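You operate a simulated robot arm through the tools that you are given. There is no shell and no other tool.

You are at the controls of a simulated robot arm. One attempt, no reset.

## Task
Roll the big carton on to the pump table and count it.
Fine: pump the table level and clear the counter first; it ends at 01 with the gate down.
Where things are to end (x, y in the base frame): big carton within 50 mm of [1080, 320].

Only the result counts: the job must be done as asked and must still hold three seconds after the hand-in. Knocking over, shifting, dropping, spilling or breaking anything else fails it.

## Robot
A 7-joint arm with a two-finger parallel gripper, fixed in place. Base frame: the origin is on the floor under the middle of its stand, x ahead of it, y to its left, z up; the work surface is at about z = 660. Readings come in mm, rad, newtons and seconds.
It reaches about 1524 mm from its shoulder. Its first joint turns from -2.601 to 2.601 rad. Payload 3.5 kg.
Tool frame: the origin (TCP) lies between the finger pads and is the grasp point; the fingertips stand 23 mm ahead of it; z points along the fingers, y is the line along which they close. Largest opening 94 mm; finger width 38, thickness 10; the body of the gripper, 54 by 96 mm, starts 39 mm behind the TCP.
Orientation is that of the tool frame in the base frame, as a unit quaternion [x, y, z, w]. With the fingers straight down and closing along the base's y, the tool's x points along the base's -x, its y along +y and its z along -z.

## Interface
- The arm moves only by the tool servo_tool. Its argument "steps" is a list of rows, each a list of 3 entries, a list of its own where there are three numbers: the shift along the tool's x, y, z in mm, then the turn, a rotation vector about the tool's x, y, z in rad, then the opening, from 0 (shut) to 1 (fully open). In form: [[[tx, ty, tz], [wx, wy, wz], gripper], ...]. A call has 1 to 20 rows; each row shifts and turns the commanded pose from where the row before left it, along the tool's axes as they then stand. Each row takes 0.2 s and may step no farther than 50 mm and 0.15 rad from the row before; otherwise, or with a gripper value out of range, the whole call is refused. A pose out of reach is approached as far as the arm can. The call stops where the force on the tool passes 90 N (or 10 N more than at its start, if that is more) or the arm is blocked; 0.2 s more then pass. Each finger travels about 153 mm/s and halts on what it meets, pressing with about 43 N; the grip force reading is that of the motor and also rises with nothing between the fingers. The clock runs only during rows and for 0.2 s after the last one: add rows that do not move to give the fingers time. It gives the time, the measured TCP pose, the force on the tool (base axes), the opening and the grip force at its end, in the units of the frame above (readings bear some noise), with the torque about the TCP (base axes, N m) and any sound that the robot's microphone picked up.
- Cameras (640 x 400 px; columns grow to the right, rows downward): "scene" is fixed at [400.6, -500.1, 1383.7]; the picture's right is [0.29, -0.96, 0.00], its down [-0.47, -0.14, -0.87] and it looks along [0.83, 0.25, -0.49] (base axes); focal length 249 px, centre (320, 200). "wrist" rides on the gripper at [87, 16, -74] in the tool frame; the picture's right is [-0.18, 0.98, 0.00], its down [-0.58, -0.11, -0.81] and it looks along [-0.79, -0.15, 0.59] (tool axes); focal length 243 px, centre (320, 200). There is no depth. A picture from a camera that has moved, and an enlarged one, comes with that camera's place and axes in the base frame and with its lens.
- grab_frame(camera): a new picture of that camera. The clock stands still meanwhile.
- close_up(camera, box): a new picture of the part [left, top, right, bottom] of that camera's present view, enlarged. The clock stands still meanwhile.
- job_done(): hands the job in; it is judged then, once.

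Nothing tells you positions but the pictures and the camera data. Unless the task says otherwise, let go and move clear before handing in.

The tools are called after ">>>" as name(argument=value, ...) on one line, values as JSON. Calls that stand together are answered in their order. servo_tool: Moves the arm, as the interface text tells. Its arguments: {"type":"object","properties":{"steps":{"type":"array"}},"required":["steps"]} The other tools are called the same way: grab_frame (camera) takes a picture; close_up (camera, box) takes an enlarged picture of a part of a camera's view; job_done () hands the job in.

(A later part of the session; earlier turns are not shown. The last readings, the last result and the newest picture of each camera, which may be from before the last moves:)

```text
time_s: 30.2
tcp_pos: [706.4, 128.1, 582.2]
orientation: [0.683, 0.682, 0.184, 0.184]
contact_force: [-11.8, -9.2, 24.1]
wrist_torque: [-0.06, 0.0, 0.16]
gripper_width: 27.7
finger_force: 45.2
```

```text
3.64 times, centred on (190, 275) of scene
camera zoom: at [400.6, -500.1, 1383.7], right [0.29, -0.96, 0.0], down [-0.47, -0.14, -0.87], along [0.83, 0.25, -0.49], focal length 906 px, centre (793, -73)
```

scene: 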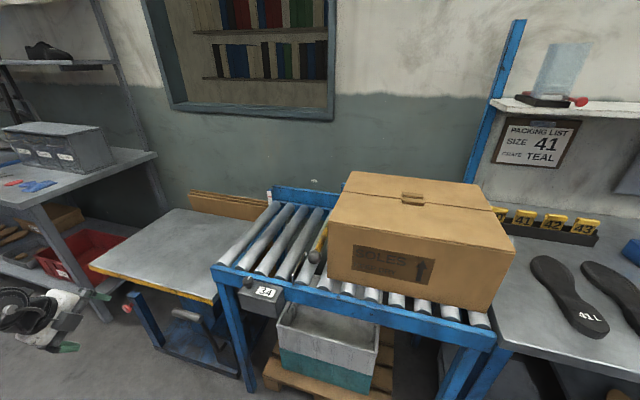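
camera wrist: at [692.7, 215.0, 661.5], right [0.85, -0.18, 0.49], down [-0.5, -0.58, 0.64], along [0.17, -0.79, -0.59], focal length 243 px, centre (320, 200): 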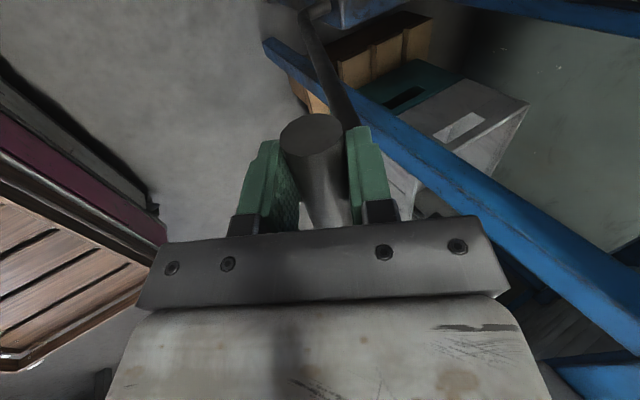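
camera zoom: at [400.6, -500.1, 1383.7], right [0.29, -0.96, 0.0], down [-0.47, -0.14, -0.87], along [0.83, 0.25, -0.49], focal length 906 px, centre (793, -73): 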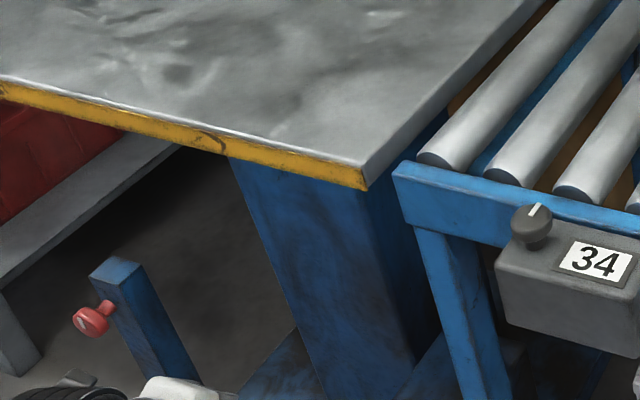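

The table has stopped rising just at the red band, so it is at the top of its travel. I'll return the lever to its upper rest, check that the table holds, then let go and back off.

>>> servo_tool(steps=[[[0, 10, -0.2], [0, 0, 0], 0.2], [[0, 8, -0.2], [0, 0, 0], 0.2], [[0, 9, -0.2], [0, 0, 0], 0.2], [[0, 18.9, 0.8], [0, 0, 0], 0.2], [[0, 18.8, 2], [0, 0, 0], 0.2], [[0, 10, 1], [0, 0, 0], 0.2], [[0, 10, 1.5], [0, 0, 0], 0.2], [[0, 4, 0.5], [0, 0, 0], 0.2], [[0, 0, 0], [0, 0, 0], 0.48], [[0, 0, 0], [0, 0, 0], 0.48], [[0, 0, 0], [0, 0, 0], 0.48]])

>>> grab_frame(camera="scene")

>>> close_up(camera="scene", box=[110, 220, 270, 330])

>>> close_up(camera="scene", box=[240, 180, 300, 220])

```text
time_s: 32.6
tcp_pos: [787.0, 130.4, 622.8]
orientation: [0.683, 0.683, 0.184, 0.183]
contact_force: [0.6, -0.3, 0.8]
wrist_torque: [0.03, 0.01, 0.02]
gripper_width: 45.1
finger_force: 0.1
```

```text
taken
```

scene: 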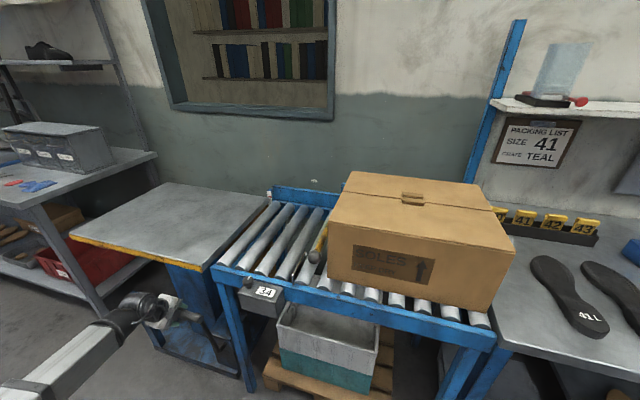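

```text
3.64 times, centred on (190, 275) of scene
camera zoom: at [400.6, -500.1, 1383.7], right [0.29, -0.96, 0.0], down [-0.47, -0.14, -0.87], along [0.83, 0.25, -0.49], focal length 906 px, centre (793, -73)
```

zoom: 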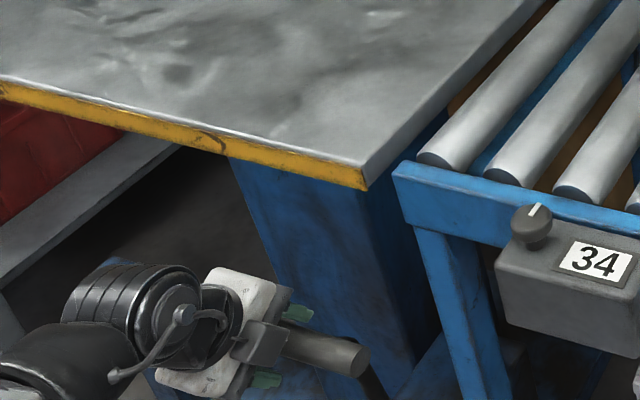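

```text
10.00 times, centred on (270, 200) of scene
camera zoom: at [400.6, -500.1, 1383.7], right [0.29, -0.96, 0.0], down [-0.47, -0.14, -0.87], along [0.83, 0.25, -0.49], focal length 2491 px, centre (820, 200)
```

zoom: 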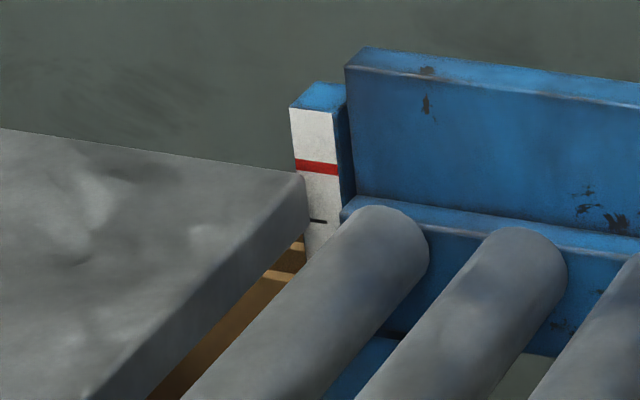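

The lever and the table both hold. I'll back away along the fingers, rise, and set the tool vertical again.

>>> servo_tool(steps=[[[0, 0, -30], [0, 0, 0], 0.48], [[0, 0, -40], [0, 0, 0], 0.48], [[0, 0, -40], [0, 0, 0], 0.48], [[0, 0, -40], [0, 0, 0], 0.48], [[0, 0, -40], [0.131, 0, 0], 0.48], [[0, 0, -40], [0.131, 0, 0], 0.48], [[0, 0, -40], [0.131, 0, 0], 0.48], [[0, 0, -40], [0.131, 0, 0], 0.48], [[0, 0, 0], [0, 0, 0], 0.48]])

>>> grab_frame(camera="wrist")

```text
time_s: 34.6
tcp_pos: [659.1, 130.4, 902.0]
orientation: [0.707, 0.707, 0.0, -0.001]
contact_force: [0.8, -0.1, 0.2]
wrist_torque: [-0.01, -0.02, 0.0]
gripper_width: 45.1
finger_force: 0.0
```

```text
taken
camera wrist: at [675.2, 217.2, 978.2], right [0.98, -0.18, 0.0], down [-0.11, -0.58, 0.81], along [-0.15, -0.79, -0.59], focal length 243 px, centre (320, 200)
```

wrist: 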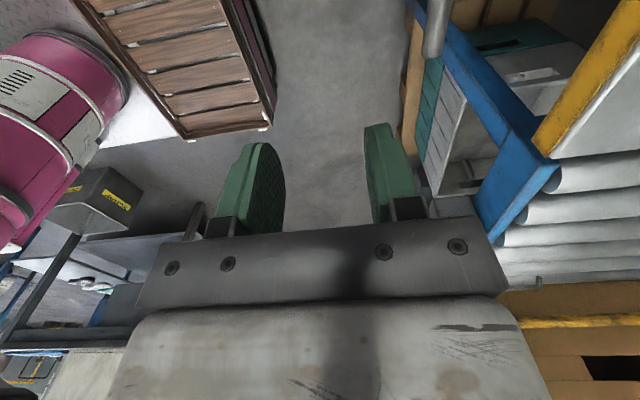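

I'll probe the real heights by touch, starting with a closed fingertip on the table top, then a roller.

>>> servo_tool(steps=[[[0, 48, 0], [0, 0, 0], 0.1], [[0, 48, 0], [0, 0, 0], 0], [[0, 48, 0], [0, 0, 0], 0], [[0, 48, 0], [0, 0, 0], 0], [[0, 48, 0], [0, 0, 0], 0], [[0, 0, 25], [0, 0, 0], 0], [[0, 0, 20], [0, 0, 0], 0], [[0, 0, 0], [0, 0, 0], 0]])

>>> grab_frame(camera="wrist")

>>> grab_frame(camera="scene")

```text
time_s: 36.4
tcp_pos: [901.0, 130.2, 859.8]
orientation: [0.707, 0.707, 0.001, 0.0]
contact_force: [0.0, 0.1, 0.0]
wrist_torque: [0.01, 0.0, 0.01]
gripper_width: 0.0
finger_force: 41.9
```

```text
taken
camera wrist: at [917.2, 216.0, 935.7], right [0.98, -0.18, 0.0], down [-0.11, -0.58, 0.81], along [-0.15, -0.79, -0.59], focal length 243 px, centre (320, 200)
```

wrist: 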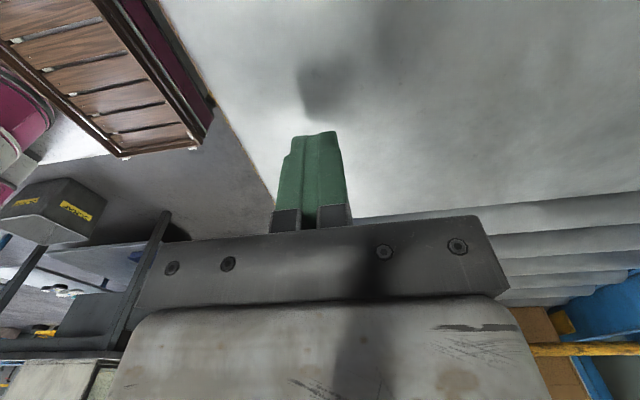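

```text
taken
```

scene: 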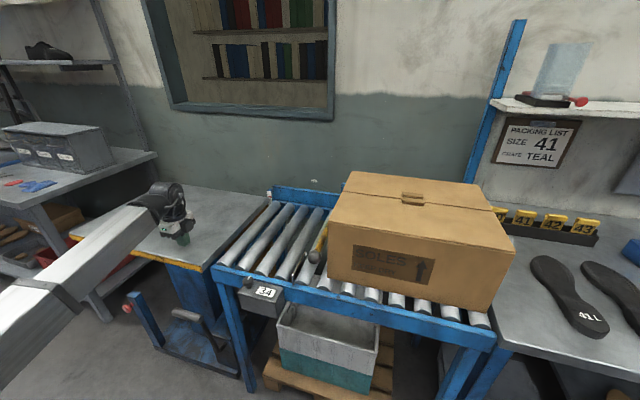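

>>> servo_tool(steps=[[[0, 0, 2], [0, 0, 0], 0], [[0, 0, 2], [0, 0, 0], 0], [[0, 0, 2], [0, 0, 0], 0], [[0, 0, 2], [0, 0, 0], 0]])

>>> servo_tool(steps=[[[0, 0, 2], [0, 0, 0], 0], [[0, 0, 2], [0, 0, 0], 0]])

>>> servo_tool(steps=[[[0, 0, 2], [0, 0, 0], 0], [[0, 0, 2], [0, 0, 0], 0]])

```text
time_s: 37.4
tcp_pos: [901.8, 128.6, 850.0]
orientation: [0.707, 0.707, 0.0, 0.0]
contact_force: [-0.2, 0.5, 0.9]
wrist_torque: [0.0, -0.02, 0.04]
gripper_width: 0.0
finger_force: 42.6
```

```text
time_s: 38.0
tcp_pos: [901.9, 130.0, 843.7]
orientation: [0.707, 0.707, 0.0, 0.0]
contact_force: [-0.4, 0.6, -0.7]
wrist_torque: [-0.02, 0.04, 0.01]
gripper_width: 0.1
finger_force: 42.2
```

```text
time_s: 38.6
tcp_pos: [902.1, 130.6, 842.1]
orientation: [0.707, 0.707, 0.001, 0.0]
contact_force: [1.2, 1.3, 13.7]
wrist_torque: [-0.19, -0.03, -0.03]
gripper_width: 0.1
finger_force: 42.3
```

The table top touches at about z=819.5. Now I'll probe the first roller at y≈-30.

>>> servo_tool(steps=[[[0, 0, -25], [0, 0, 0], 0], [[-40, 10, 0], [0, 0, 0], 0], [[-40, 10, 0], [0, 0, 0], 0], [[-40, 10, 0], [0, 0, 0], 0], [[-40, 10, 0], [0, 0, 0], 0], [[0, 0, 0], [0, 0, 0], 0]])

>>> close_up(camera="scene", box=[210, 180, 350, 280])

>>> grab_frame(camera="wrist")

```text
time_s: 40.0
tcp_pos: [941.7, -29.4, 867.2]
orientation: [0.707, 0.707, 0.0, 0.0]
contact_force: [-0.4, 0.7, 0.0]
wrist_torque: [-0.01, 0.02, -0.01]
gripper_width: 0.0
finger_force: 42.3
```

```text
4.00 times, centred on (280, 230) of scene
camera zoom: at [400.6, -500.1, 1383.7], right [0.29, -0.96, 0.0], down [-0.47, -0.14, -0.87], along [0.83, 0.25, -0.49], focal length 996 px, centre (480, 80)
```

zoom: 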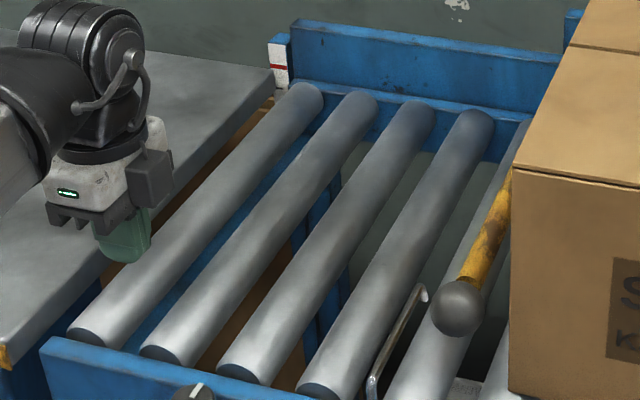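

```text
taken
camera wrist: at [959.0, 57.2, 943.6], right [0.98, -0.18, 0.0], down [-0.11, -0.58, 0.81], along [-0.15, -0.79, -0.59], focal length 243 px, centre (320, 200)
```

wrist: 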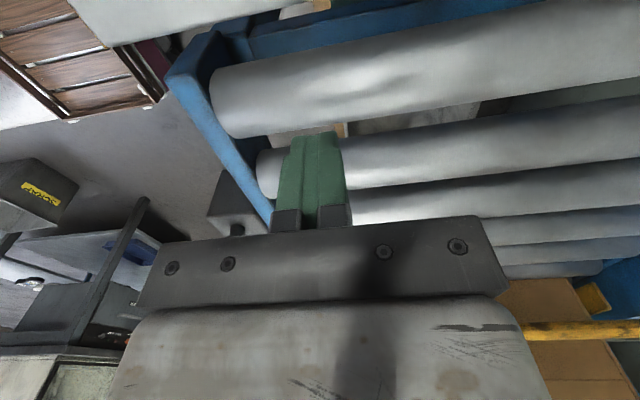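

>>> servo_tool(steps=[[[11, 0, 0], [0, 0, 0], 0], [[0, 0, 5], [0, 0, 0], 0], [[0, 0, 5], [0, 0, 0], 0], [[0, 0, 3], [0, 0, 0], 0]])

>>> servo_tool(steps=[[[0, 0, 2], [0, 0, 0], 0], [[0, 0, 2], [0, 0, 0], 0]])

>>> servo_tool(steps=[[[0, 0, 2], [0, 0, 0], 0], [[0, 0, 2], [0, 0, 0], 0]])

```text
time_s: 41.0
tcp_pos: [941.3, -20.4, 852.0]
orientation: [0.707, 0.707, 0.0, -0.001]
contact_force: [0.1, -0.1, 0.8]
wrist_torque: [0.01, 0.03, 0.02]
gripper_width: 0.0
finger_force: 42.0
```

```text
time_s: 41.6
tcp_pos: [942.2, -20.1, 850.4]
orientation: [0.707, 0.707, 0.0, 0.0]
contact_force: [0.4, 0.6, -0.8]
wrist_torque: [0.0, 0.02, 0.0]
gripper_width: 0.1
finger_force: 42.8
```

```text
time_s: 42.2
tcp_pos: [941.7, -19.8, 846.5]
orientation: [0.707, 0.708, 0.001, 0.001]
contact_force: [-0.5, -0.6, -1.2]
wrist_torque: [-0.01, 0.02, 0.02]
gripper_width: 0.0
finger_force: 42.5
```

>>> servo_tool(steps=[[[0, 0, 1], [0, 0, 0], 0], [[0, 0, 1], [0, 0, 0], 0]])

>>> servo_tool(steps=[[[0, 0, 1], [0, 0, 0], 0], [[0, 0, 1], [0, 0, 0], 0]])

>>> servo_tool(steps=[[[0, 0, 1], [0, 0, 0], 0], [[0, 0, 1], [0, 0, 0], 0]])

```text
time_s: 42.8
tcp_pos: [942.4, -20.0, 843.5]
orientation: [0.707, 0.707, 0.001, 0.001]
contact_force: [-0.3, 0.1, -1.2]
wrist_torque: [0.02, 0.0, 0.02]
gripper_width: 0.2
finger_force: 42.1
```

```text
time_s: 43.4
tcp_pos: [943.4, -19.9, 842.8]
orientation: [0.707, 0.707, 0.0, 0.001]
contact_force: [3.0, 0.3, 12.0]
wrist_torque: [-0.03, 0.01, -0.01]
gripper_width: 0.2
finger_force: 42.4
```

```text
time_s: 44.0
tcp_pos: [941.6, -19.1, 843.8]
orientation: [0.707, 0.707, 0.002, 0.002]
contact_force: [3.4, -0.3, 50.5]
wrist_torque: [-0.16, -0.03, 0.06]
gripper_width: 0.3
finger_force: 42.6
```

Table and roller touch heights agree within about 1 mm (roller top ≈820), so the table is level. Next is the counter knob at (830, -157). I'll lift, move over it, turn back to the neutral orientation, and look.

>>> servo_tool(steps=[[[0, 0, -40], [0, 0, 0], 0], [[0, 0, -40], [0, 0, 0], 0.2], [[0, 0, -40], [0, 0, 0], 0.5], [[-34, -28, 0], [0, 0, -0.1428], 0.6], [[-30, -33, 0], [0, 0, -0.1428], 0.6], [[-25, -38, 0], [0, 0, -0.1428], 0.6], [[-20, -40, 0], [0, 0, -0.1428], 0.6], [[0, 0, 0], [0, 0, -0.1428], 0.6], [[0, 0, 0], [0, 0, -0.1428], 0.6], [[0, 0, 0], [0, 0, -0.1428], 0.6], [[0, 0, 0], [0, 0, -0.1428], 0.6], [[0, 0, 0], [0, 0, -0.1428], 0.6], [[0, 0, 0], [0, 0, -0.1428], 0.6], [[0, 0, 0], [0, 0, -0.1428], 0.6]])

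>>> grab_frame(camera="wrist")

>>> close_up(camera="scene", box=[200, 200, 360, 310])

```text
time_s: 47.0
tcp_pos: [828.4, -157.8, 959.1]
orientation: [-0.002, 1.0, 0.0, 0.0]
contact_force: [-0.1, -0.2, -0.5]
wrist_torque: [0.0, -0.01, 0.02]
gripper_width: 56.2
finger_force: 0.0
```

```text
taken
camera wrist: at [742.1, -141.7, 1034.4], right [0.18, 0.98, 0.0], down [0.58, -0.11, 0.81], along [0.79, -0.15, -0.59], focal length 243 px, centre (320, 200)
```

wrist: 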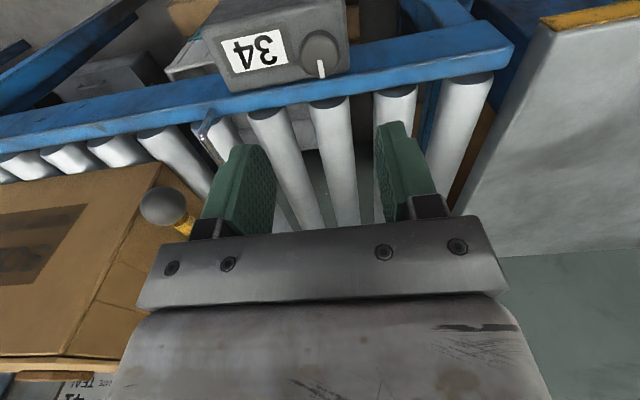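

```text
3.64 times, centred on (280, 255) of scene
camera zoom: at [400.6, -500.1, 1383.7], right [0.29, -0.96, 0.0], down [-0.47, -0.14, -0.87], along [0.83, 0.25, -0.49], focal length 906 px, centre (466, 0)
```

zoom: 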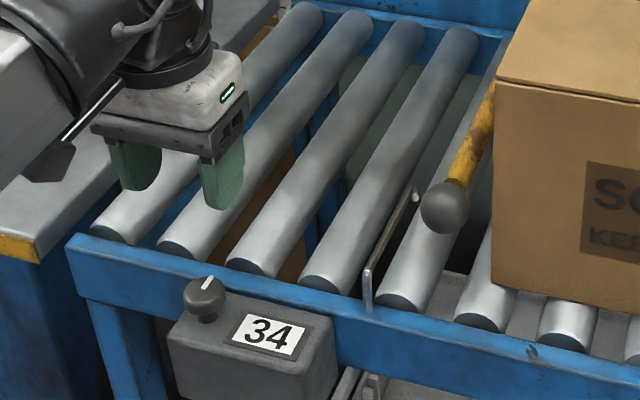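

I'll measure the knob more exactly in enlarged pictures.

>>> close_up(camera="wrist", box=[200, 0, 400, 125])

>>> close_up(camera="scene", box=[230, 262, 290, 302])

```text
3.20 times, centred on (300, 62) of wrist
camera zoom: at [742.1, -141.7, 1034.4], right [0.18, 0.98, 0.0], down [0.58, -0.11, 0.81], along [0.79, -0.15, -0.59], focal length 776 px, centre (384, 640)
```

zoom: 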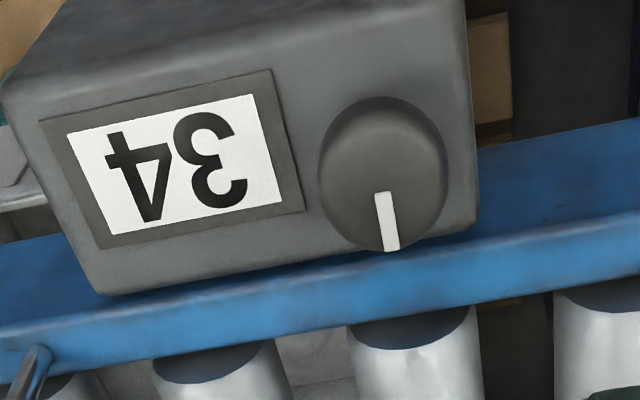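

```text
10.00 times, centred on (260, 282) of scene
camera zoom: at [400.6, -500.1, 1383.7], right [0.29, -0.96, 0.0], down [-0.47, -0.14, -0.87], along [0.83, 0.25, -0.49], focal length 2491 px, centre (920, -620)
```

zoom: 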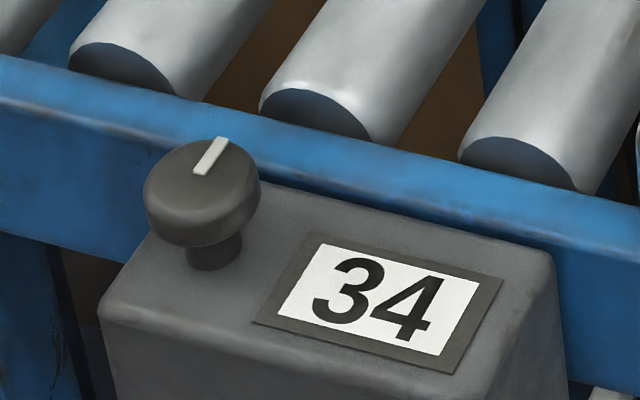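

The knob's top centre is at (826, -158, 839), with about 31 mm diameter, a vertical axis, and its pointer toward +x. I'll descend over it with the fingers open and check before gripping.

>>> servo_tool(steps=[[[2.4, 0, 30], [0, 0, 0], 0.6], [[0, 0, 30], [0, 0, 0], 0.6], [[0, 0, 30], [0, 0, 0], 0.6], [[0, 0, 20], [0, 0, 0], 0.6], [[0, 0, 11], [0, 0, 0], 0.6]])

>>> close_up(camera="scene", box=[210, 240, 310, 310])

>>> grab_frame(camera="wrist")

```text
time_s: 48.2
tcp_pos: [824.7, -156.5, 839.1]
orientation: [0.0, 1.0, 0.0, 0.0]
contact_force: [0.4, -0.7, 1.3]
wrist_torque: [0.04, -0.02, 0.02]
gripper_width: 56.3
finger_force: 0.1
```

```text
5.71 times, centred on (260, 275) of scene
camera zoom: at [400.6, -500.1, 1383.7], right [0.29, -0.96, 0.0], down [-0.47, -0.14, -0.87], along [0.83, 0.25, -0.49], focal length 1423 px, centre (663, -229)
```

zoom: 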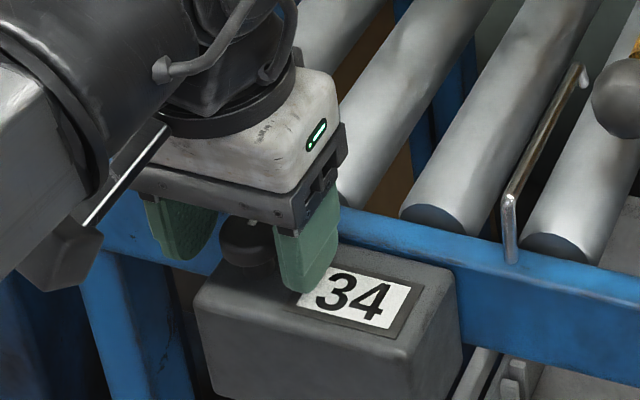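

```text
taken
camera wrist: at [738.7, -140.3, 913.5], right [0.18, 0.98, 0.0], down [0.58, -0.11, 0.81], along [0.79, -0.15, -0.59], focal length 243 px, centre (320, 200)
```

wrist: 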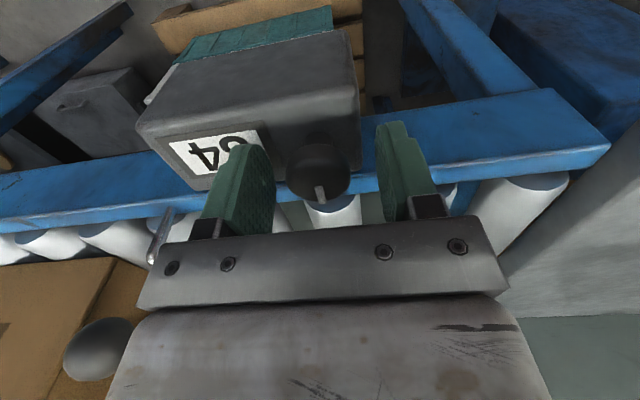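

The knob is centred between the fingers, so I'll close on it.

>>> servo_tool(steps=[[[0, 0, 1], [0, 0, 0], 0.25], [[0, 0, 1], [0, 0, 0], 0.25], [[0, 0, 0], [0, 0, 0], 0.25]])

>>> servo_tool(steps=[[[0, 0, 0], [0, 0, 0.1], 0.25], [[0, 0, 0], [0, 0, 0.1], 0.25], [[0, 0, 0], [0, 0, 0.1], 0.25]])

>>> close_up(camera="scene", box=[210, 240, 310, 310])

```text
time_s: 49.0
tcp_pos: [825.3, -158.2, 837.6]
orientation: [0.0, 1.0, -0.001, 0.001]
contact_force: [0.9, -3.6, 30.3]
wrist_torque: [-0.02, 0.73, 0.01]
gripper_width: 30.7
finger_force: 44.9
```

```text
time_s: 49.8
tcp_pos: [825.8, -157.5, 837.4]
orientation: [0.149, 0.989, 0.001, 0.001]
contact_force: [0.7, 9.0, 31.9]
wrist_torque: [-0.16, -0.65, 0.03]
gripper_width: 30.9
finger_force: 45.0
```

```text
5.71 times, centred on (260, 275) of scene
camera zoom: at [400.6, -500.1, 1383.7], right [0.29, -0.96, 0.0], down [-0.47, -0.14, -0.87], along [0.83, 0.25, -0.49], focal length 1423 px, centre (663, -229)
```

zoom: 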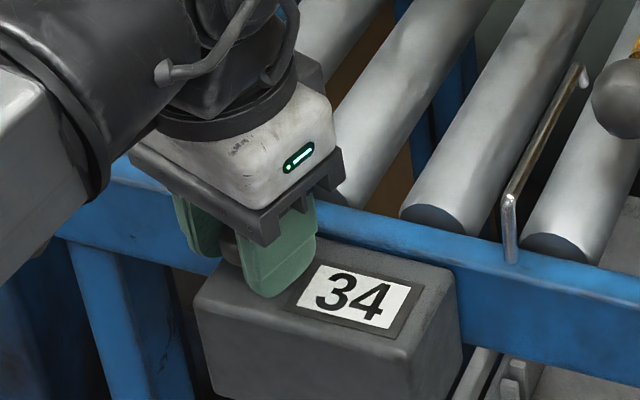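

The tips press the box lightly, so I'll lift 2–3 mm and keep turning in the same direction.

>>> servo_tool(steps=[[[0, 0, -3], [0, 0, 0.1], 0.25], [[0, 0, 0], [0, 0, 0.12], 0.25], [[0, 0, 0], [0, 0, 0.12], 0.25], [[0, 0, 0], [0, 0, 0.12], 0.25]])

>>> close_up(camera="scene", box=[210, 240, 310, 310])

```text
time_s: 50.8
tcp_pos: [824.8, -157.7, 838.5]
orientation: [0.371, 0.928, 0.0, 0.0]
contact_force: [-8.1, 12.4, -33.4]
wrist_torque: [0.14, 0.15, 0.0]
gripper_width: 30.7
finger_force: 45.1
```

```text
5.71 times, centred on (260, 275) of scene
camera zoom: at [400.6, -500.1, 1383.7], right [0.29, -0.96, 0.0], down [-0.47, -0.14, -0.87], along [0.83, 0.25, -0.49], focal length 1423 px, centre (663, -229)
```

zoom: 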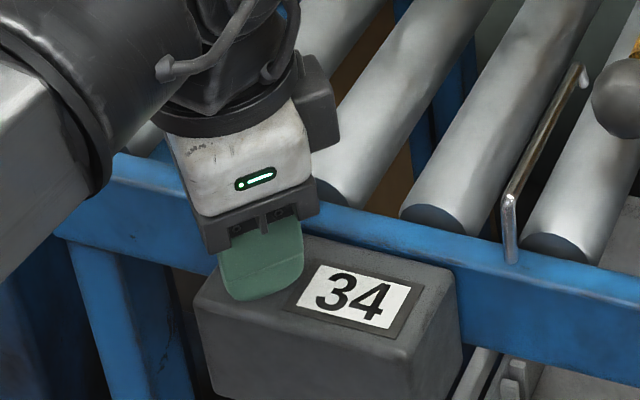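

>>> servo_tool(steps=[[[0, 0, 1.5], [0, 0, 0.12], 0.25], [[0, 0, 0], [0, 0, 0.14], 0.25], [[0, 0, 0], [0, 0, 0.14], 0.25], [[0, 0, 0], [0, 0, 0.14], 0.25], [[0, 0, 0], [0, 0, 0.14], 0.25], [[0, 0, 0], [0, 0, 0.14], 0.25]])

>>> close_up(camera="scene", box=[210, 240, 310, 310])

```text
time_s: 52.2
tcp_pos: [825.1, -157.9, 837.9]
orientation: [0.71, 0.704, 0.001, 0.001]
contact_force: [6.0, 21.1, 4.0]
wrist_torque: [-0.09, 0.35, 0.03]
gripper_width: 30.3
finger_force: 45.3
```

```text
5.71 times, centred on (260, 275) of scene
camera zoom: at [400.6, -500.1, 1383.7], right [0.29, -0.96, 0.0], down [-0.47, -0.14, -0.87], along [0.83, 0.25, -0.49], focal length 1423 px, centre (663, -229)
```

zoom: 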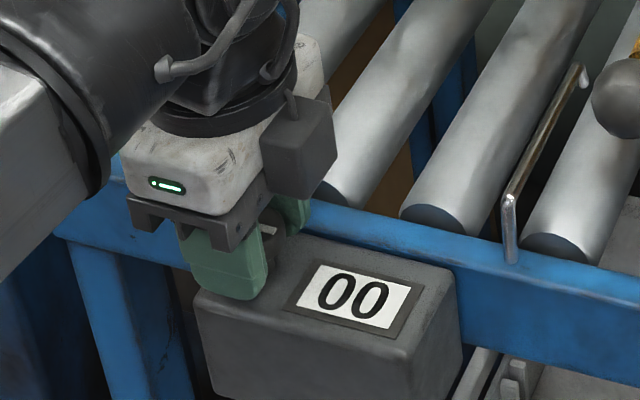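

The counter reads 00. I'll turn the knob back to its rest position so it can't hold the counter cleared, then release.

>>> servo_tool(steps=[[[0, 0, 0], [0, 0, -0.14], 0.25], [[0, 0, 0], [0, 0, -0.14], 0.25], [[0, 0, 0], [0, 0, -0.14], 0.25], [[0, 0, 0], [0, 0, -0.14], 0.25], [[0, 0, 0], [0, 0, -0.14], 0.25], [[0, 0, 0], [0, 0, -0.14], 0.25], [[0, 0, 0], [0, 0, -0.14], 0.25], [[0, 0, 0], [0, 0, -0.14], 0.25], [[0, 0, 0], [0, 0, -0.14], 0.25], [[0, 0, 0], [0, 0, -0.14], 0.25], [[0, 0, 0], [0, 0, -0.17], 0.25]])

>>> close_up(camera="scene", box=[210, 240, 310, 310])

```text
refused: row 11 steps farther than a row can; nothing moved
```

```text
5.71 times, centred on (260, 275) of scene
camera zoom: at [400.6, -500.1, 1383.7], right [0.29, -0.96, 0.0], down [-0.47, -0.14, -0.87], along [0.83, 0.25, -0.49], focal length 1423 px, centre (663, -229)
```

zoom: 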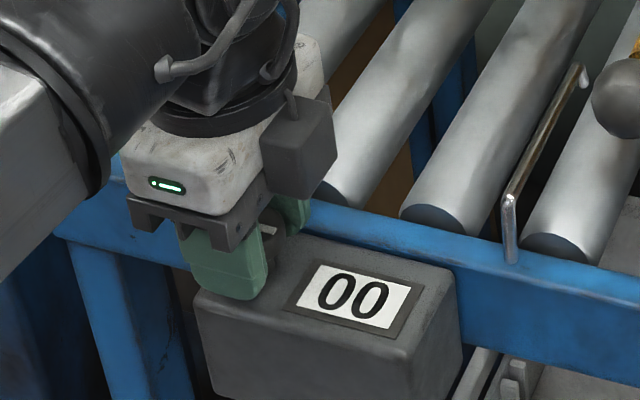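

That call was refused because one row turned too far. The counter still shows 00, so I'll send the turn-back again with smaller rows.

>>> servo_tool(steps=[[[0, 0, 0], [0, 0, -0.14], 0.25], [[0, 0, 0], [0, 0, -0.14], 0.25], [[0, 0, 0], [0, 0, -0.14], 0.25], [[0, 0, 0], [0, 0, -0.14], 0.25], [[0, 0, 0], [0, 0, -0.14], 0.25], [[0, 0, 0], [0, 0, -0.14], 0.25], [[0, 0, 0], [0, 0, -0.14], 0.25], [[0, 0, 0], [0, 0, -0.14], 0.25], [[0, 0, 0], [0, 0, -0.14], 0.25], [[0, 0, 0], [0, 0, -0.14], 0.25], [[0, 0, 0], [0, 0, -0.14], 0.25], [[0, 0, 0], [0, 0, 0], 0.6], [[0, 0, 0], [0, 0, 0], 0.6]])

>>> close_up(camera="scene", box=[210, 240, 310, 310])

```text
time_s: 55.0
tcp_pos: [824.0, -158.7, 837.5]
orientation: [0.02, 1.0, 0.0, 0.0]
contact_force: [0.1, -0.1, -0.7]
wrist_torque: [0.01, -0.02, 0.02]
gripper_width: 56.3
finger_force: 0.2
```

```text
5.71 times, centred on (260, 275) of scene
camera zoom: at [400.6, -500.1, 1383.7], right [0.29, -0.96, 0.0], down [-0.47, -0.14, -0.87], along [0.83, 0.25, -0.49], focal length 1423 px, centre (663, -229)
```

zoom: 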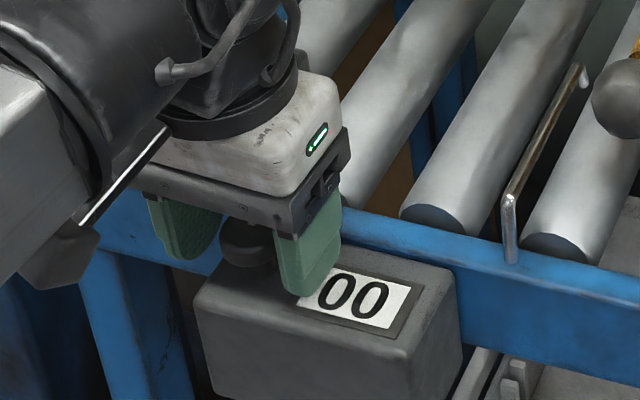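

The counter stays at 00 with the knob back at rest. Now I'll rise and look at the gate's hinge on the far side.

>>> servo_tool(steps=[[[0, 0, -45], [0, 0, 0], 0.6], [[0, 0, -45], [0, 0, 0], 0.6], [[0, 0, -45], [0, 0, 0], 0.6], [[0, 0, -45], [0, 0, 0], 0.6], [[-40, 0, -40], [0, 0, 0], 0.6], [[-40, 0, -40], [0, 0, 0], 0.6], [[0, 0, 0], [0, 0, 0], 0.6]])

>>> grab_frame(camera="wrist")

>>> grab_frame(camera="scene")

```text
refused: row 5 steps farther than a row can; nothing moved
```

```text
taken
camera wrist: at [739.1, -138.5, 913.2], right [0.22, 0.97, 0.0], down [0.58, -0.13, 0.81], along [0.79, -0.18, -0.59], focal length 243 px, centre (320, 200)
```

wrist: 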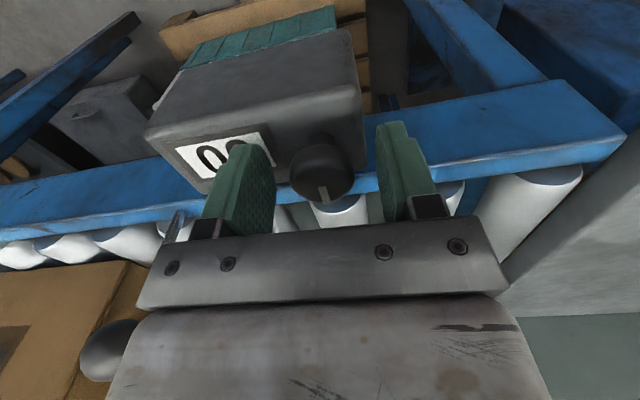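

```text
taken
```

scene: 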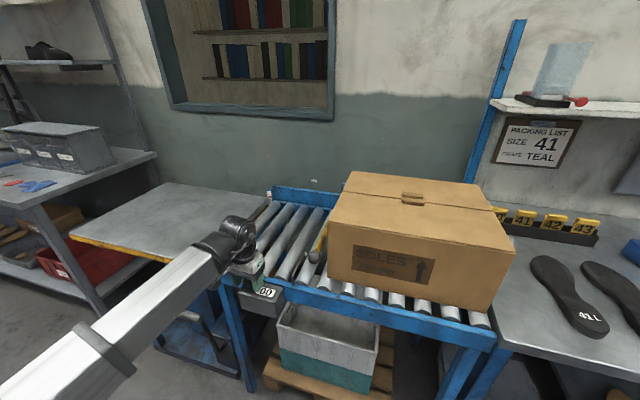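

That was refused because the combined step was over 50 mm. I'll rise with smaller rows.

>>> servo_tool(steps=[[[0, 0, -45], [0, 0, 0], 0.6], [[0, 0, -45], [0, 0, 0], 0.6], [[0, 0, -45], [0, 0, 0], 0.6], [[0, 0, -45], [0, 0, -0.04], 0.6], [[-30, 0, -35], [0, 0, 0], 0.6], [[-30, 0, -35], [0, 0, 0], 0.6], [[-30, 0, -35], [0, 0, 0], 0.6], [[0, 0, 0], [0, 0, 0], 0.6]])

>>> grab_frame(camera="wrist")

>>> close_up(camera="wrist", box=[0, 60, 240, 230])

>>> close_up(camera="scene", box=[270, 170, 370, 290])

```text
time_s: 56.8
tcp_pos: [916.7, -158.3, 1125.7]
orientation: [-0.001, 1.0, -0.002, 0.005]
contact_force: [21.6, -17.8, -63.7]
wrist_torque: [0.0, -4.23, 1.23]
gripper_width: 56.4
finger_force: 0.1
```

```text
taken
camera wrist: at [829.7, -141.4, 1199.5], right [0.18, 0.98, 0.0], down [0.57, -0.11, 0.81], along [0.8, -0.15, -0.58], focal length 243 px, centre (320, 200)
```

wrist: 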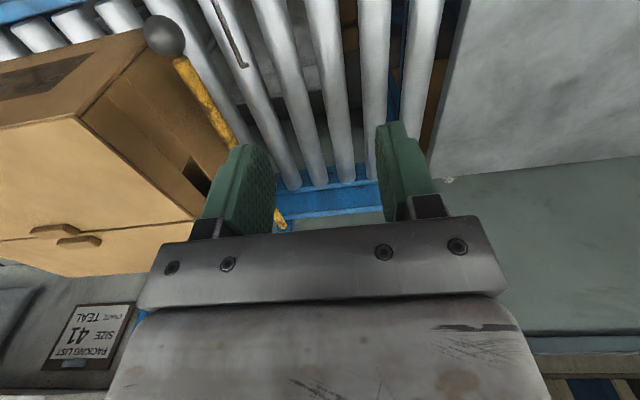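

```text
2.35 times, centred on (120, 145) of wrist
camera zoom: at [829.7, -141.4, 1199.5], right [0.18, 0.98, 0.0], down [0.57, -0.11, 0.81], along [0.8, -0.15, -0.58], focal length 571 px, centre (791, 329)
```

zoom: 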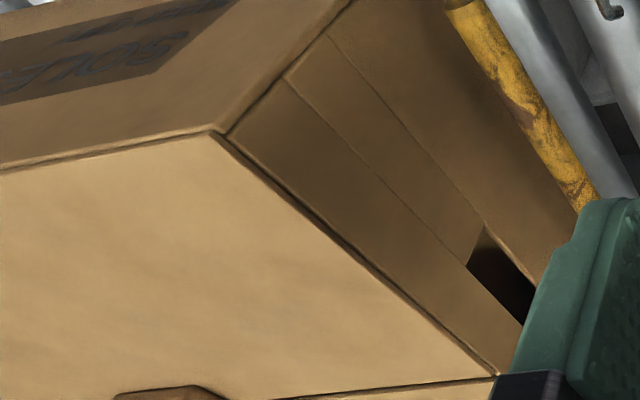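

```text
3.33 times, centred on (320, 230) of scene
camera zoom: at [400.6, -500.1, 1383.7], right [0.29, -0.96, 0.0], down [-0.47, -0.14, -0.87], along [0.83, 0.25, -0.49], focal length 830 px, centre (320, 100)
```

zoom: 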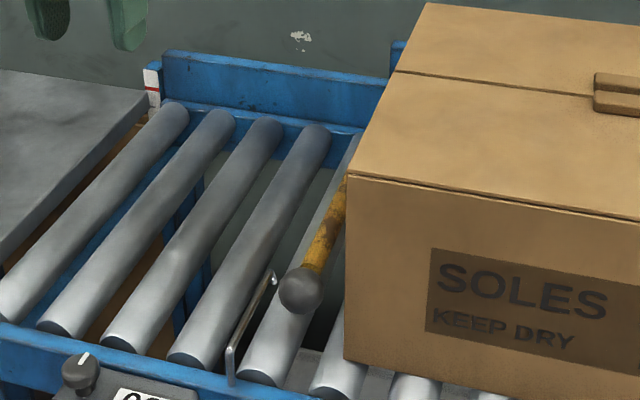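

The force reading is unusually high for open air, so I'll hold still and read it again.

>>> servo_tool(steps=[[[0, 0, 0], [0, 0, 0], 0.6], [[0, 0, 0], [0, 0, 0], 0.6]])

>>> grab_frame(camera="scene")

```text
time_s: 57.4
tcp_pos: [916.7, -158.0, 1124.7]
orientation: [0.0, 1.0, -0.001, 0.005]
contact_force: [20.9, -17.4, -64.1]
wrist_torque: [-0.09, -4.18, 1.13]
gripper_width: 56.6
finger_force: 0.1
```

```text
taken
```

scene: 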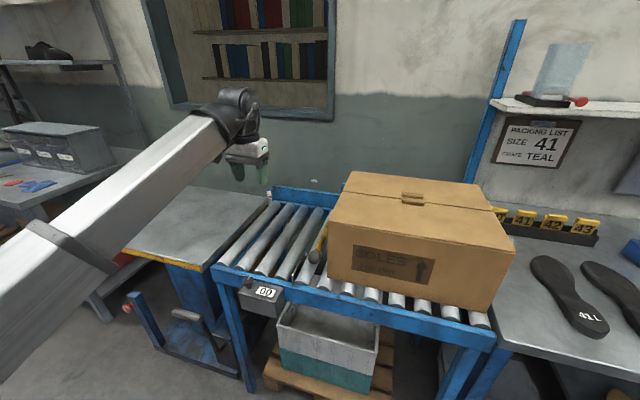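

>>> close_up(camera="scene", box=[170, 70, 310, 200])

```text
3.08 times, centred on (240, 135) of scene
camera zoom: at [400.6, -500.1, 1383.7], right [0.29, -0.96, 0.0], down [-0.47, -0.14, -0.87], along [0.83, 0.25, -0.49], focal length 766 px, centre (566, 400)
```

zoom: 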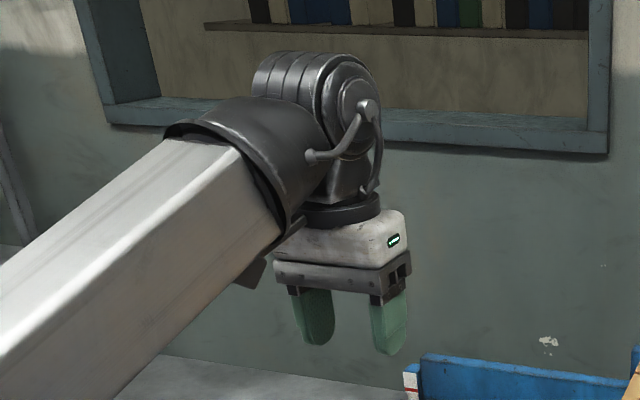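

The wrist camera housing is touching the robot's own forearm in this high, close-in pose. I'll lower a little, turn the tool 90° so the camera faces -y, then go and look at the gate hinge.

>>> servo_tool(steps=[[[0, 0, 30], [0, 0, 0], 0.6], [[0, 0, 30], [0, 0, 0.14], 0.6], [[-30, 0, 20], [0, 0, 0.143], 0.6], [[0, 0, 0], [0, 0, 0.143], 0.6], [[0, 0, 0], [0, 0, 0.143], 0.6], [[0, 0, 0], [0, 0, 0.143], 0.6], [[0, 0, 0], [0, 0, 0.143], 0.6], [[0, 0, 0], [0, 0, 0.143], 0.6], [[0, 0, 0], [0, 0, 0.143], 0.6], [[0, 0, 0], [0, 0, 0.143], 0.6], [[0, 0, 0], [0, 0, 0.143], 0.6], [[0, 0, 0], [0, 0, 0.143], 0.6]])

>>> grab_frame(camera="wrist")

```text
time_s: 60.0
tcp_pos: [944.9, -161.7, 1041.9]
orientation: [0.708, 0.706, 0.0, 0.001]
contact_force: [0.6, 0.0, 0.2]
wrist_torque: [0.03, 0.01, -0.05]
gripper_width: 56.4
finger_force: 0.1
```

```text
taken
camera wrist: at [961.6, -75.2, 1118.8], right [0.98, -0.19, 0.0], down [-0.11, -0.58, 0.81], along [-0.15, -0.79, -0.59], focal length 243 px, centre (320, 200)
```

wrist: 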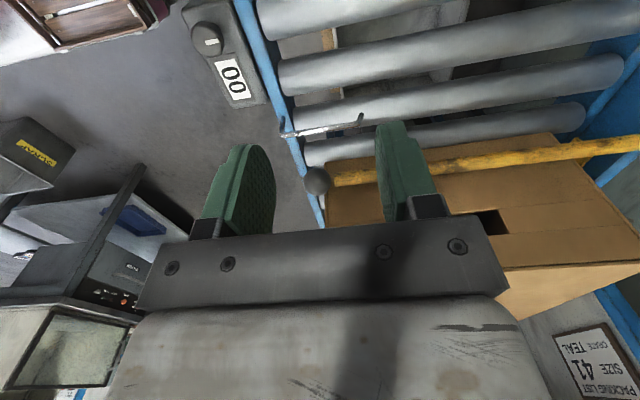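

>>> servo_tool(steps=[[[7, 43, 3], [0, 0, 0], 0.6], [[7, 43, 3], [0, 0, 0], 0.6], [[7, 43, 3], [0, 0, 0], 0.6], [[7, 43, 3], [0, 0, 0], 0.6], [[7, 43, 3], [0, 0, 0], 0.6], [[7, 43, 3], [0, 0, 0], 0.6], [[0, 0, 0], [0, 0, 0], 0.6]])

>>> grab_frame(camera="wrist")

>>> close_up(camera="wrist", box=[380, 60, 640, 230])

```text
time_s: 61.6
tcp_pos: [1203.6, -120.5, 1025.8]
orientation: [0.707, 0.707, 0.001, 0.001]
contact_force: [-0.3, 1.1, -0.2]
wrist_torque: [-0.04, -0.01, 0.0]
gripper_width: 56.4
finger_force: 0.0
```

```text
taken
camera wrist: at [1220.2, -33.0, 1101.9], right [0.98, -0.18, 0.0], down [-0.11, -0.58, 0.81], along [-0.15, -0.79, -0.59], focal length 243 px, centre (320, 200)
```

wrist: 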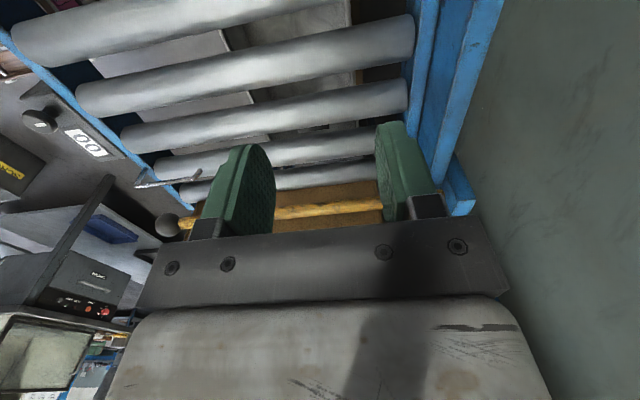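

```text
2.35 times, centred on (510, 145) of wrist
camera zoom: at [1220.2, -33.0, 1101.9], right [0.98, -0.18, 0.0], down [-0.11, -0.58, 0.81], along [-0.15, -0.79, -0.59], focal length 571 px, centre (-127, 329)
```

zoom: 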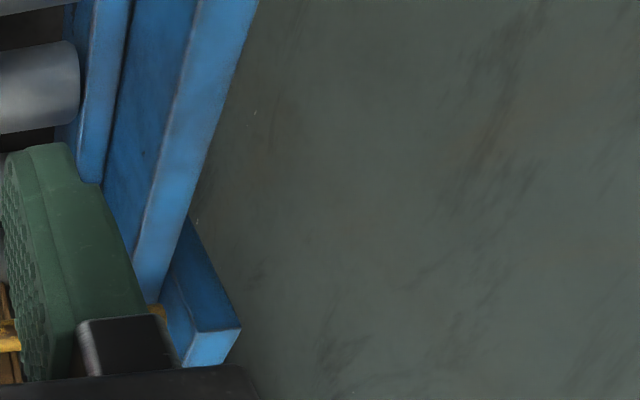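

The gripper blocks the view of the hinge, but the layout is clear: the bar runs along x at y≈-329, z≈892, hinged on a far post at x≈1342. I'll take the bar from the +y side with a horizontal tool, one finger above it and one below, beyond the trip wire at x≈1110. First I turn to neutral yaw, then pitch the tool to point along -y.

>>> servo_tool(steps=[[[0, 0, 0], [0, 0, -0.143], 0.8], [[0, 0, 0], [0, 0, -0.143], 0.8], [[0, 0, 0], [0, 0, -0.143], 0.8], [[0, 0, 0], [0, 0, -0.143], 0.8], [[0, 0, 0], [0, 0, -0.143], 0.8], [[0, 0, 0], [0, 0, -0.143], 0.8], [[0, 0, 0], [0, 0, -0.143], 0.8], [[0, 0, 0], [0, 0, -0.143], 0.8], [[0, 0, 0], [0, 0, -0.143], 0.8], [[0, 0, 0], [0, 0, -0.143], 0.8], [[0, 0, 0], [0, 0, -0.141], 0.8]])

>>> servo_tool(steps=[[[0, 0, 0], [0.143, 0, 0], 0.8], [[0, 0, 0], [0.143, 0, 0], 0.8], [[0, 0, 0], [0.143, 0, 0], 0.8], [[0, 0, 0], [0.143, 0, 0], 0.8]])

>>> grab_frame(camera="scene")

>>> grab_frame(camera="wrist")

```text
time_s: 64.0
tcp_pos: [1202.5, -119.4, 1024.3]
orientation: [-0.001, 1.0, 0.0, 0.001]
contact_force: [0.4, -0.6, 0.0]
wrist_torque: [0.01, 0.01, -0.05]
gripper_width: 75.4
finger_force: 0.0
```

```text
time_s: 65.0
tcp_pos: [1202.4, -120.0, 1024.7]
orientation: [0.0, 0.959, -0.282, 0.001]
contact_force: [0.2, 0.4, 0.2]
wrist_torque: [0.0, -0.02, 0.0]
gripper_width: 75.3
finger_force: 0.0
```

```text
taken
```

scene: 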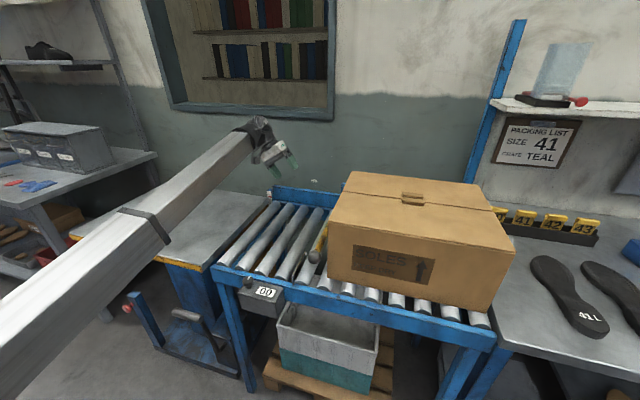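

```text
taken
camera wrist: at [1116.7, -65.5, 1080.2], right [0.18, 0.83, -0.53], down [0.58, 0.35, 0.74], along [0.79, -0.44, -0.42], focal length 243 px, centre (320, 200)
```

wrist: 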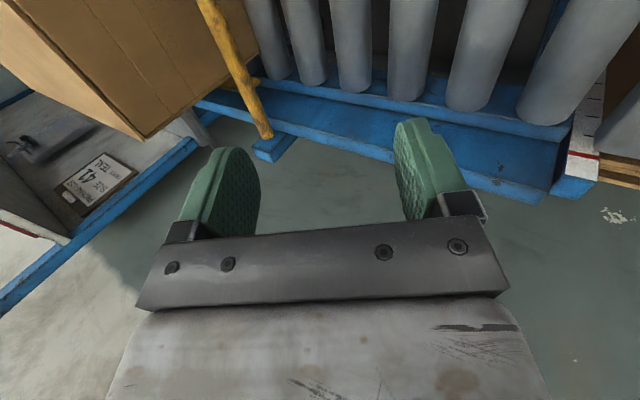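

The pitch goes the right way, and the hinge is now in view. I'll enlarge it.

>>> close_up(camera="wrist", box=[140, 0, 340, 170])

```text
2.35 times, centred on (240, 85) of wrist
camera zoom: at [1116.7, -65.5, 1080.2], right [0.18, 0.83, -0.53], down [0.58, 0.35, 0.74], along [0.79, -0.44, -0.42], focal length 571 px, centre (508, 471)
```

zoom: 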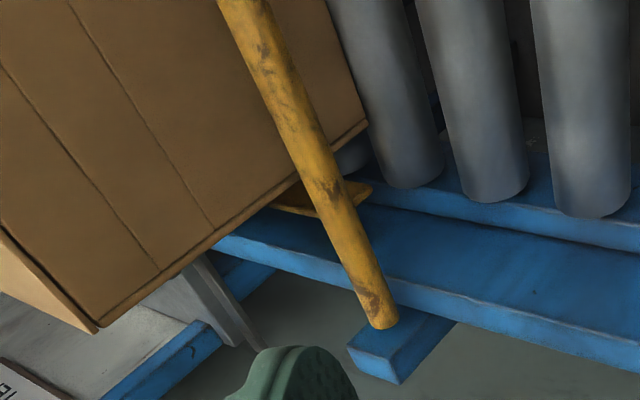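

The bar simply ends over a blue post, which is the hinge. I'll finish at about 60° pitch, close the fingers into a single prong, and go in under the bar from the +y side at x≈1110.

>>> servo_tool(steps=[[[0, 0, 0], [0.119, 0, 0], 0.4], [[0, 0, 0], [0.119, 0, 0], 0], [[0, 0, 0], [0.119, 0, 0], 0], [[0, 0, 0], [0.119, 0, 0], 0], [[18.5, 7.9, 33.4], [0, 0, 0], 0], [[18.5, 7.9, 33.4], [0, 0, 0], 0], [[18.5, 7.9, 33.4], [0, 0, 0], 0], [[18.5, 7.9, 33.4], [0, 0, 0], 0], [[18.5, 7.9, 33.4], [0, 0, 0], 0], [[0, 0, 0], [0, 0, 0], 0]])

>>> grab_frame(camera="wrist")

>>> close_up(camera="scene", box=[200, 130, 400, 290])

```text
time_s: 67.2
tcp_pos: [1110.3, -244.2, 908.0]
orientation: [0.0, 0.866, -0.5, 0.002]
contact_force: [-1.1, 0.0, -0.5]
wrist_torque: [-0.04, -0.01, 0.0]
gripper_width: 0.1
finger_force: 42.7
```

```text
taken
camera wrist: at [1024.4, -170.1, 932.5], right [0.18, 0.49, -0.85], down [0.58, 0.64, 0.5], along [0.79, -0.59, -0.17], focal length 243 px, centre (320, 200)
```

wrist: 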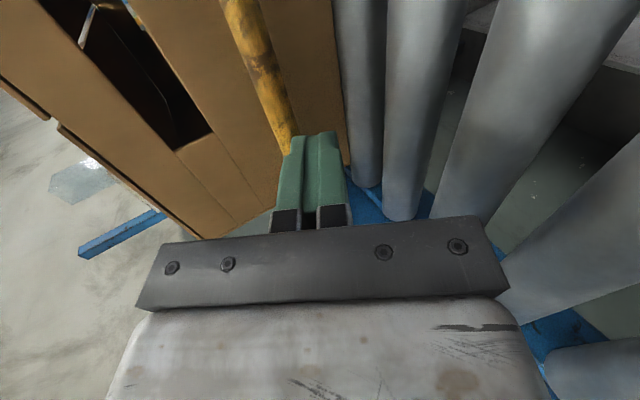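

```text
2.50 times, centred on (300, 210) of scene
camera zoom: at [400.6, -500.1, 1383.7], right [0.29, -0.96, 0.0], down [-0.47, -0.14, -0.87], along [0.83, 0.25, -0.49], focal length 623 px, centre (370, 175)
```

zoom: 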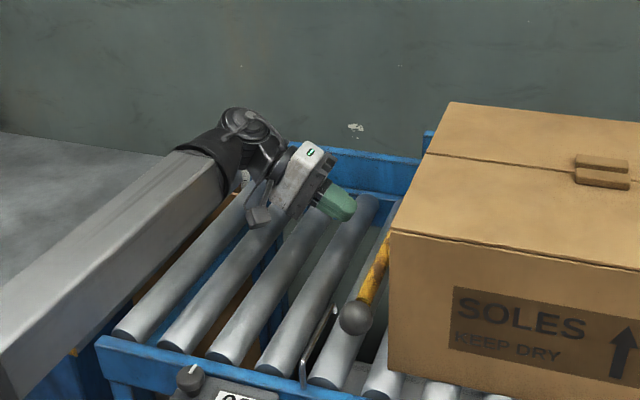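

The prong is aligned just below the bar. I'll slide it under and check.

>>> servo_tool(steps=[[[0, 0, 20], [0, 0, 0], 0], [[0, 0, 20], [0, 0, 0], 0], [[0, 0, 20], [0, 0, 0], 0], [[0, 0, 20], [0, 0, 0], 0], [[0, 0, 0], [0, 0, 0], 0]])

>>> grab_frame(camera="wrist")

>>> close_up(camera="scene", box=[200, 130, 400, 290])

```text
time_s: 68.4
tcp_pos: [1113.0, -314.6, 867.0]
orientation: [-0.001, 0.866, -0.5, 0.001]
contact_force: [0.0, 0.7, 0.5]
wrist_torque: [0.0, 0.01, 0.01]
gripper_width: 0.0
finger_force: 43.0
```

```text
taken
camera wrist: at [1026.2, -241.8, 891.4], right [0.18, 0.49, -0.85], down [0.58, 0.64, 0.5], along [0.79, -0.59, -0.17], focal length 243 px, centre (320, 200)
```

wrist: 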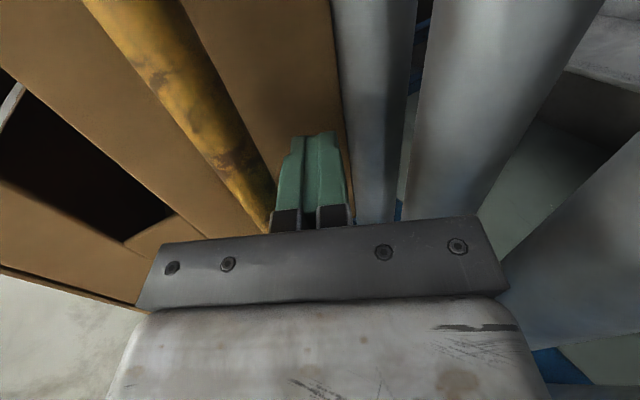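

```text
2.50 times, centred on (300, 210) of scene
camera zoom: at [400.6, -500.1, 1383.7], right [0.29, -0.96, 0.0], down [-0.47, -0.14, -0.87], along [0.83, 0.25, -0.49], focal length 623 px, centre (370, 175)
```

zoom: 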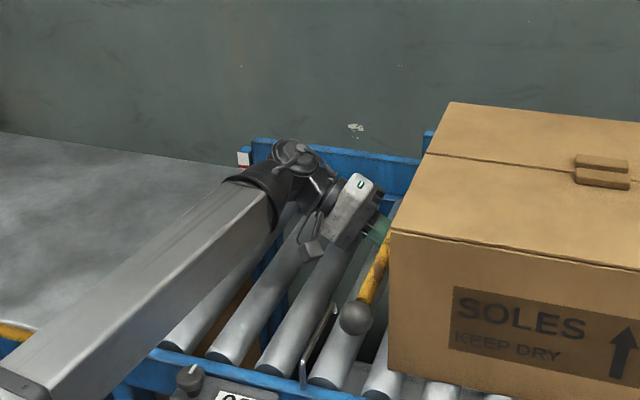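

The prong is under the bar with no contact. I'll lift slowly and watch the force.

>>> servo_tool(steps=[[[0, -8.66, -5], [0, 0, 0], 0], [[0, -8.66, -5], [0, 0, 0], 0], [[0, -8.66, -5], [0, 0, 0], 0], [[0, -8.66, -5], [0, 0, 0], 0]])

>>> close_up(camera="scene", box=[200, 130, 400, 290])

>>> grab_frame(camera="wrist")

```text
time_s: 69.4
tcp_pos: [1112.8, -314.9, 908.2]
orientation: [0.0, 0.867, -0.499, -0.001]
contact_force: [1.8, 1.7, -1.6]
wrist_torque: [-0.05, 0.06, 0.07]
gripper_width: 0.0
finger_force: 42.6
```

```text
2.50 times, centred on (300, 210) of scene
camera zoom: at [400.6, -500.1, 1383.7], right [0.29, -0.96, 0.0], down [-0.47, -0.14, -0.87], along [0.83, 0.25, -0.49], focal length 623 px, centre (370, 175)
```

zoom: 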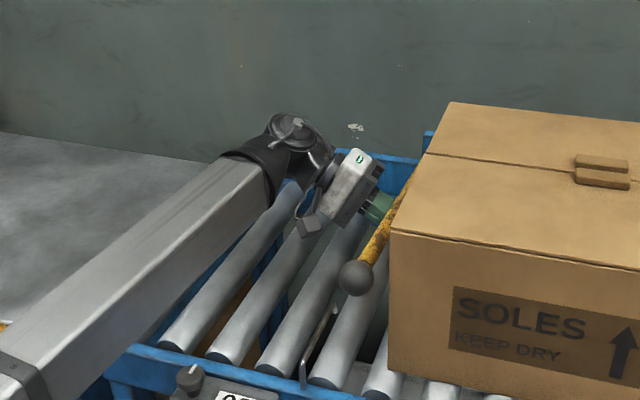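

```text
taken
camera wrist: at [1025.7, -240.9, 931.4], right [0.18, 0.49, -0.85], down [0.58, 0.64, 0.5], along [0.79, -0.59, -0.17], focal length 243 px, centre (320, 200)
```

wrist: 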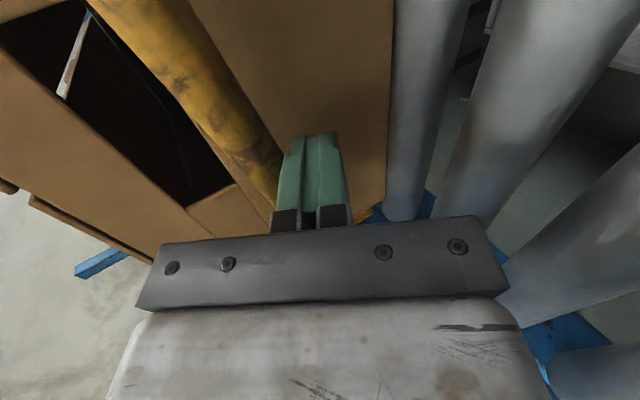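

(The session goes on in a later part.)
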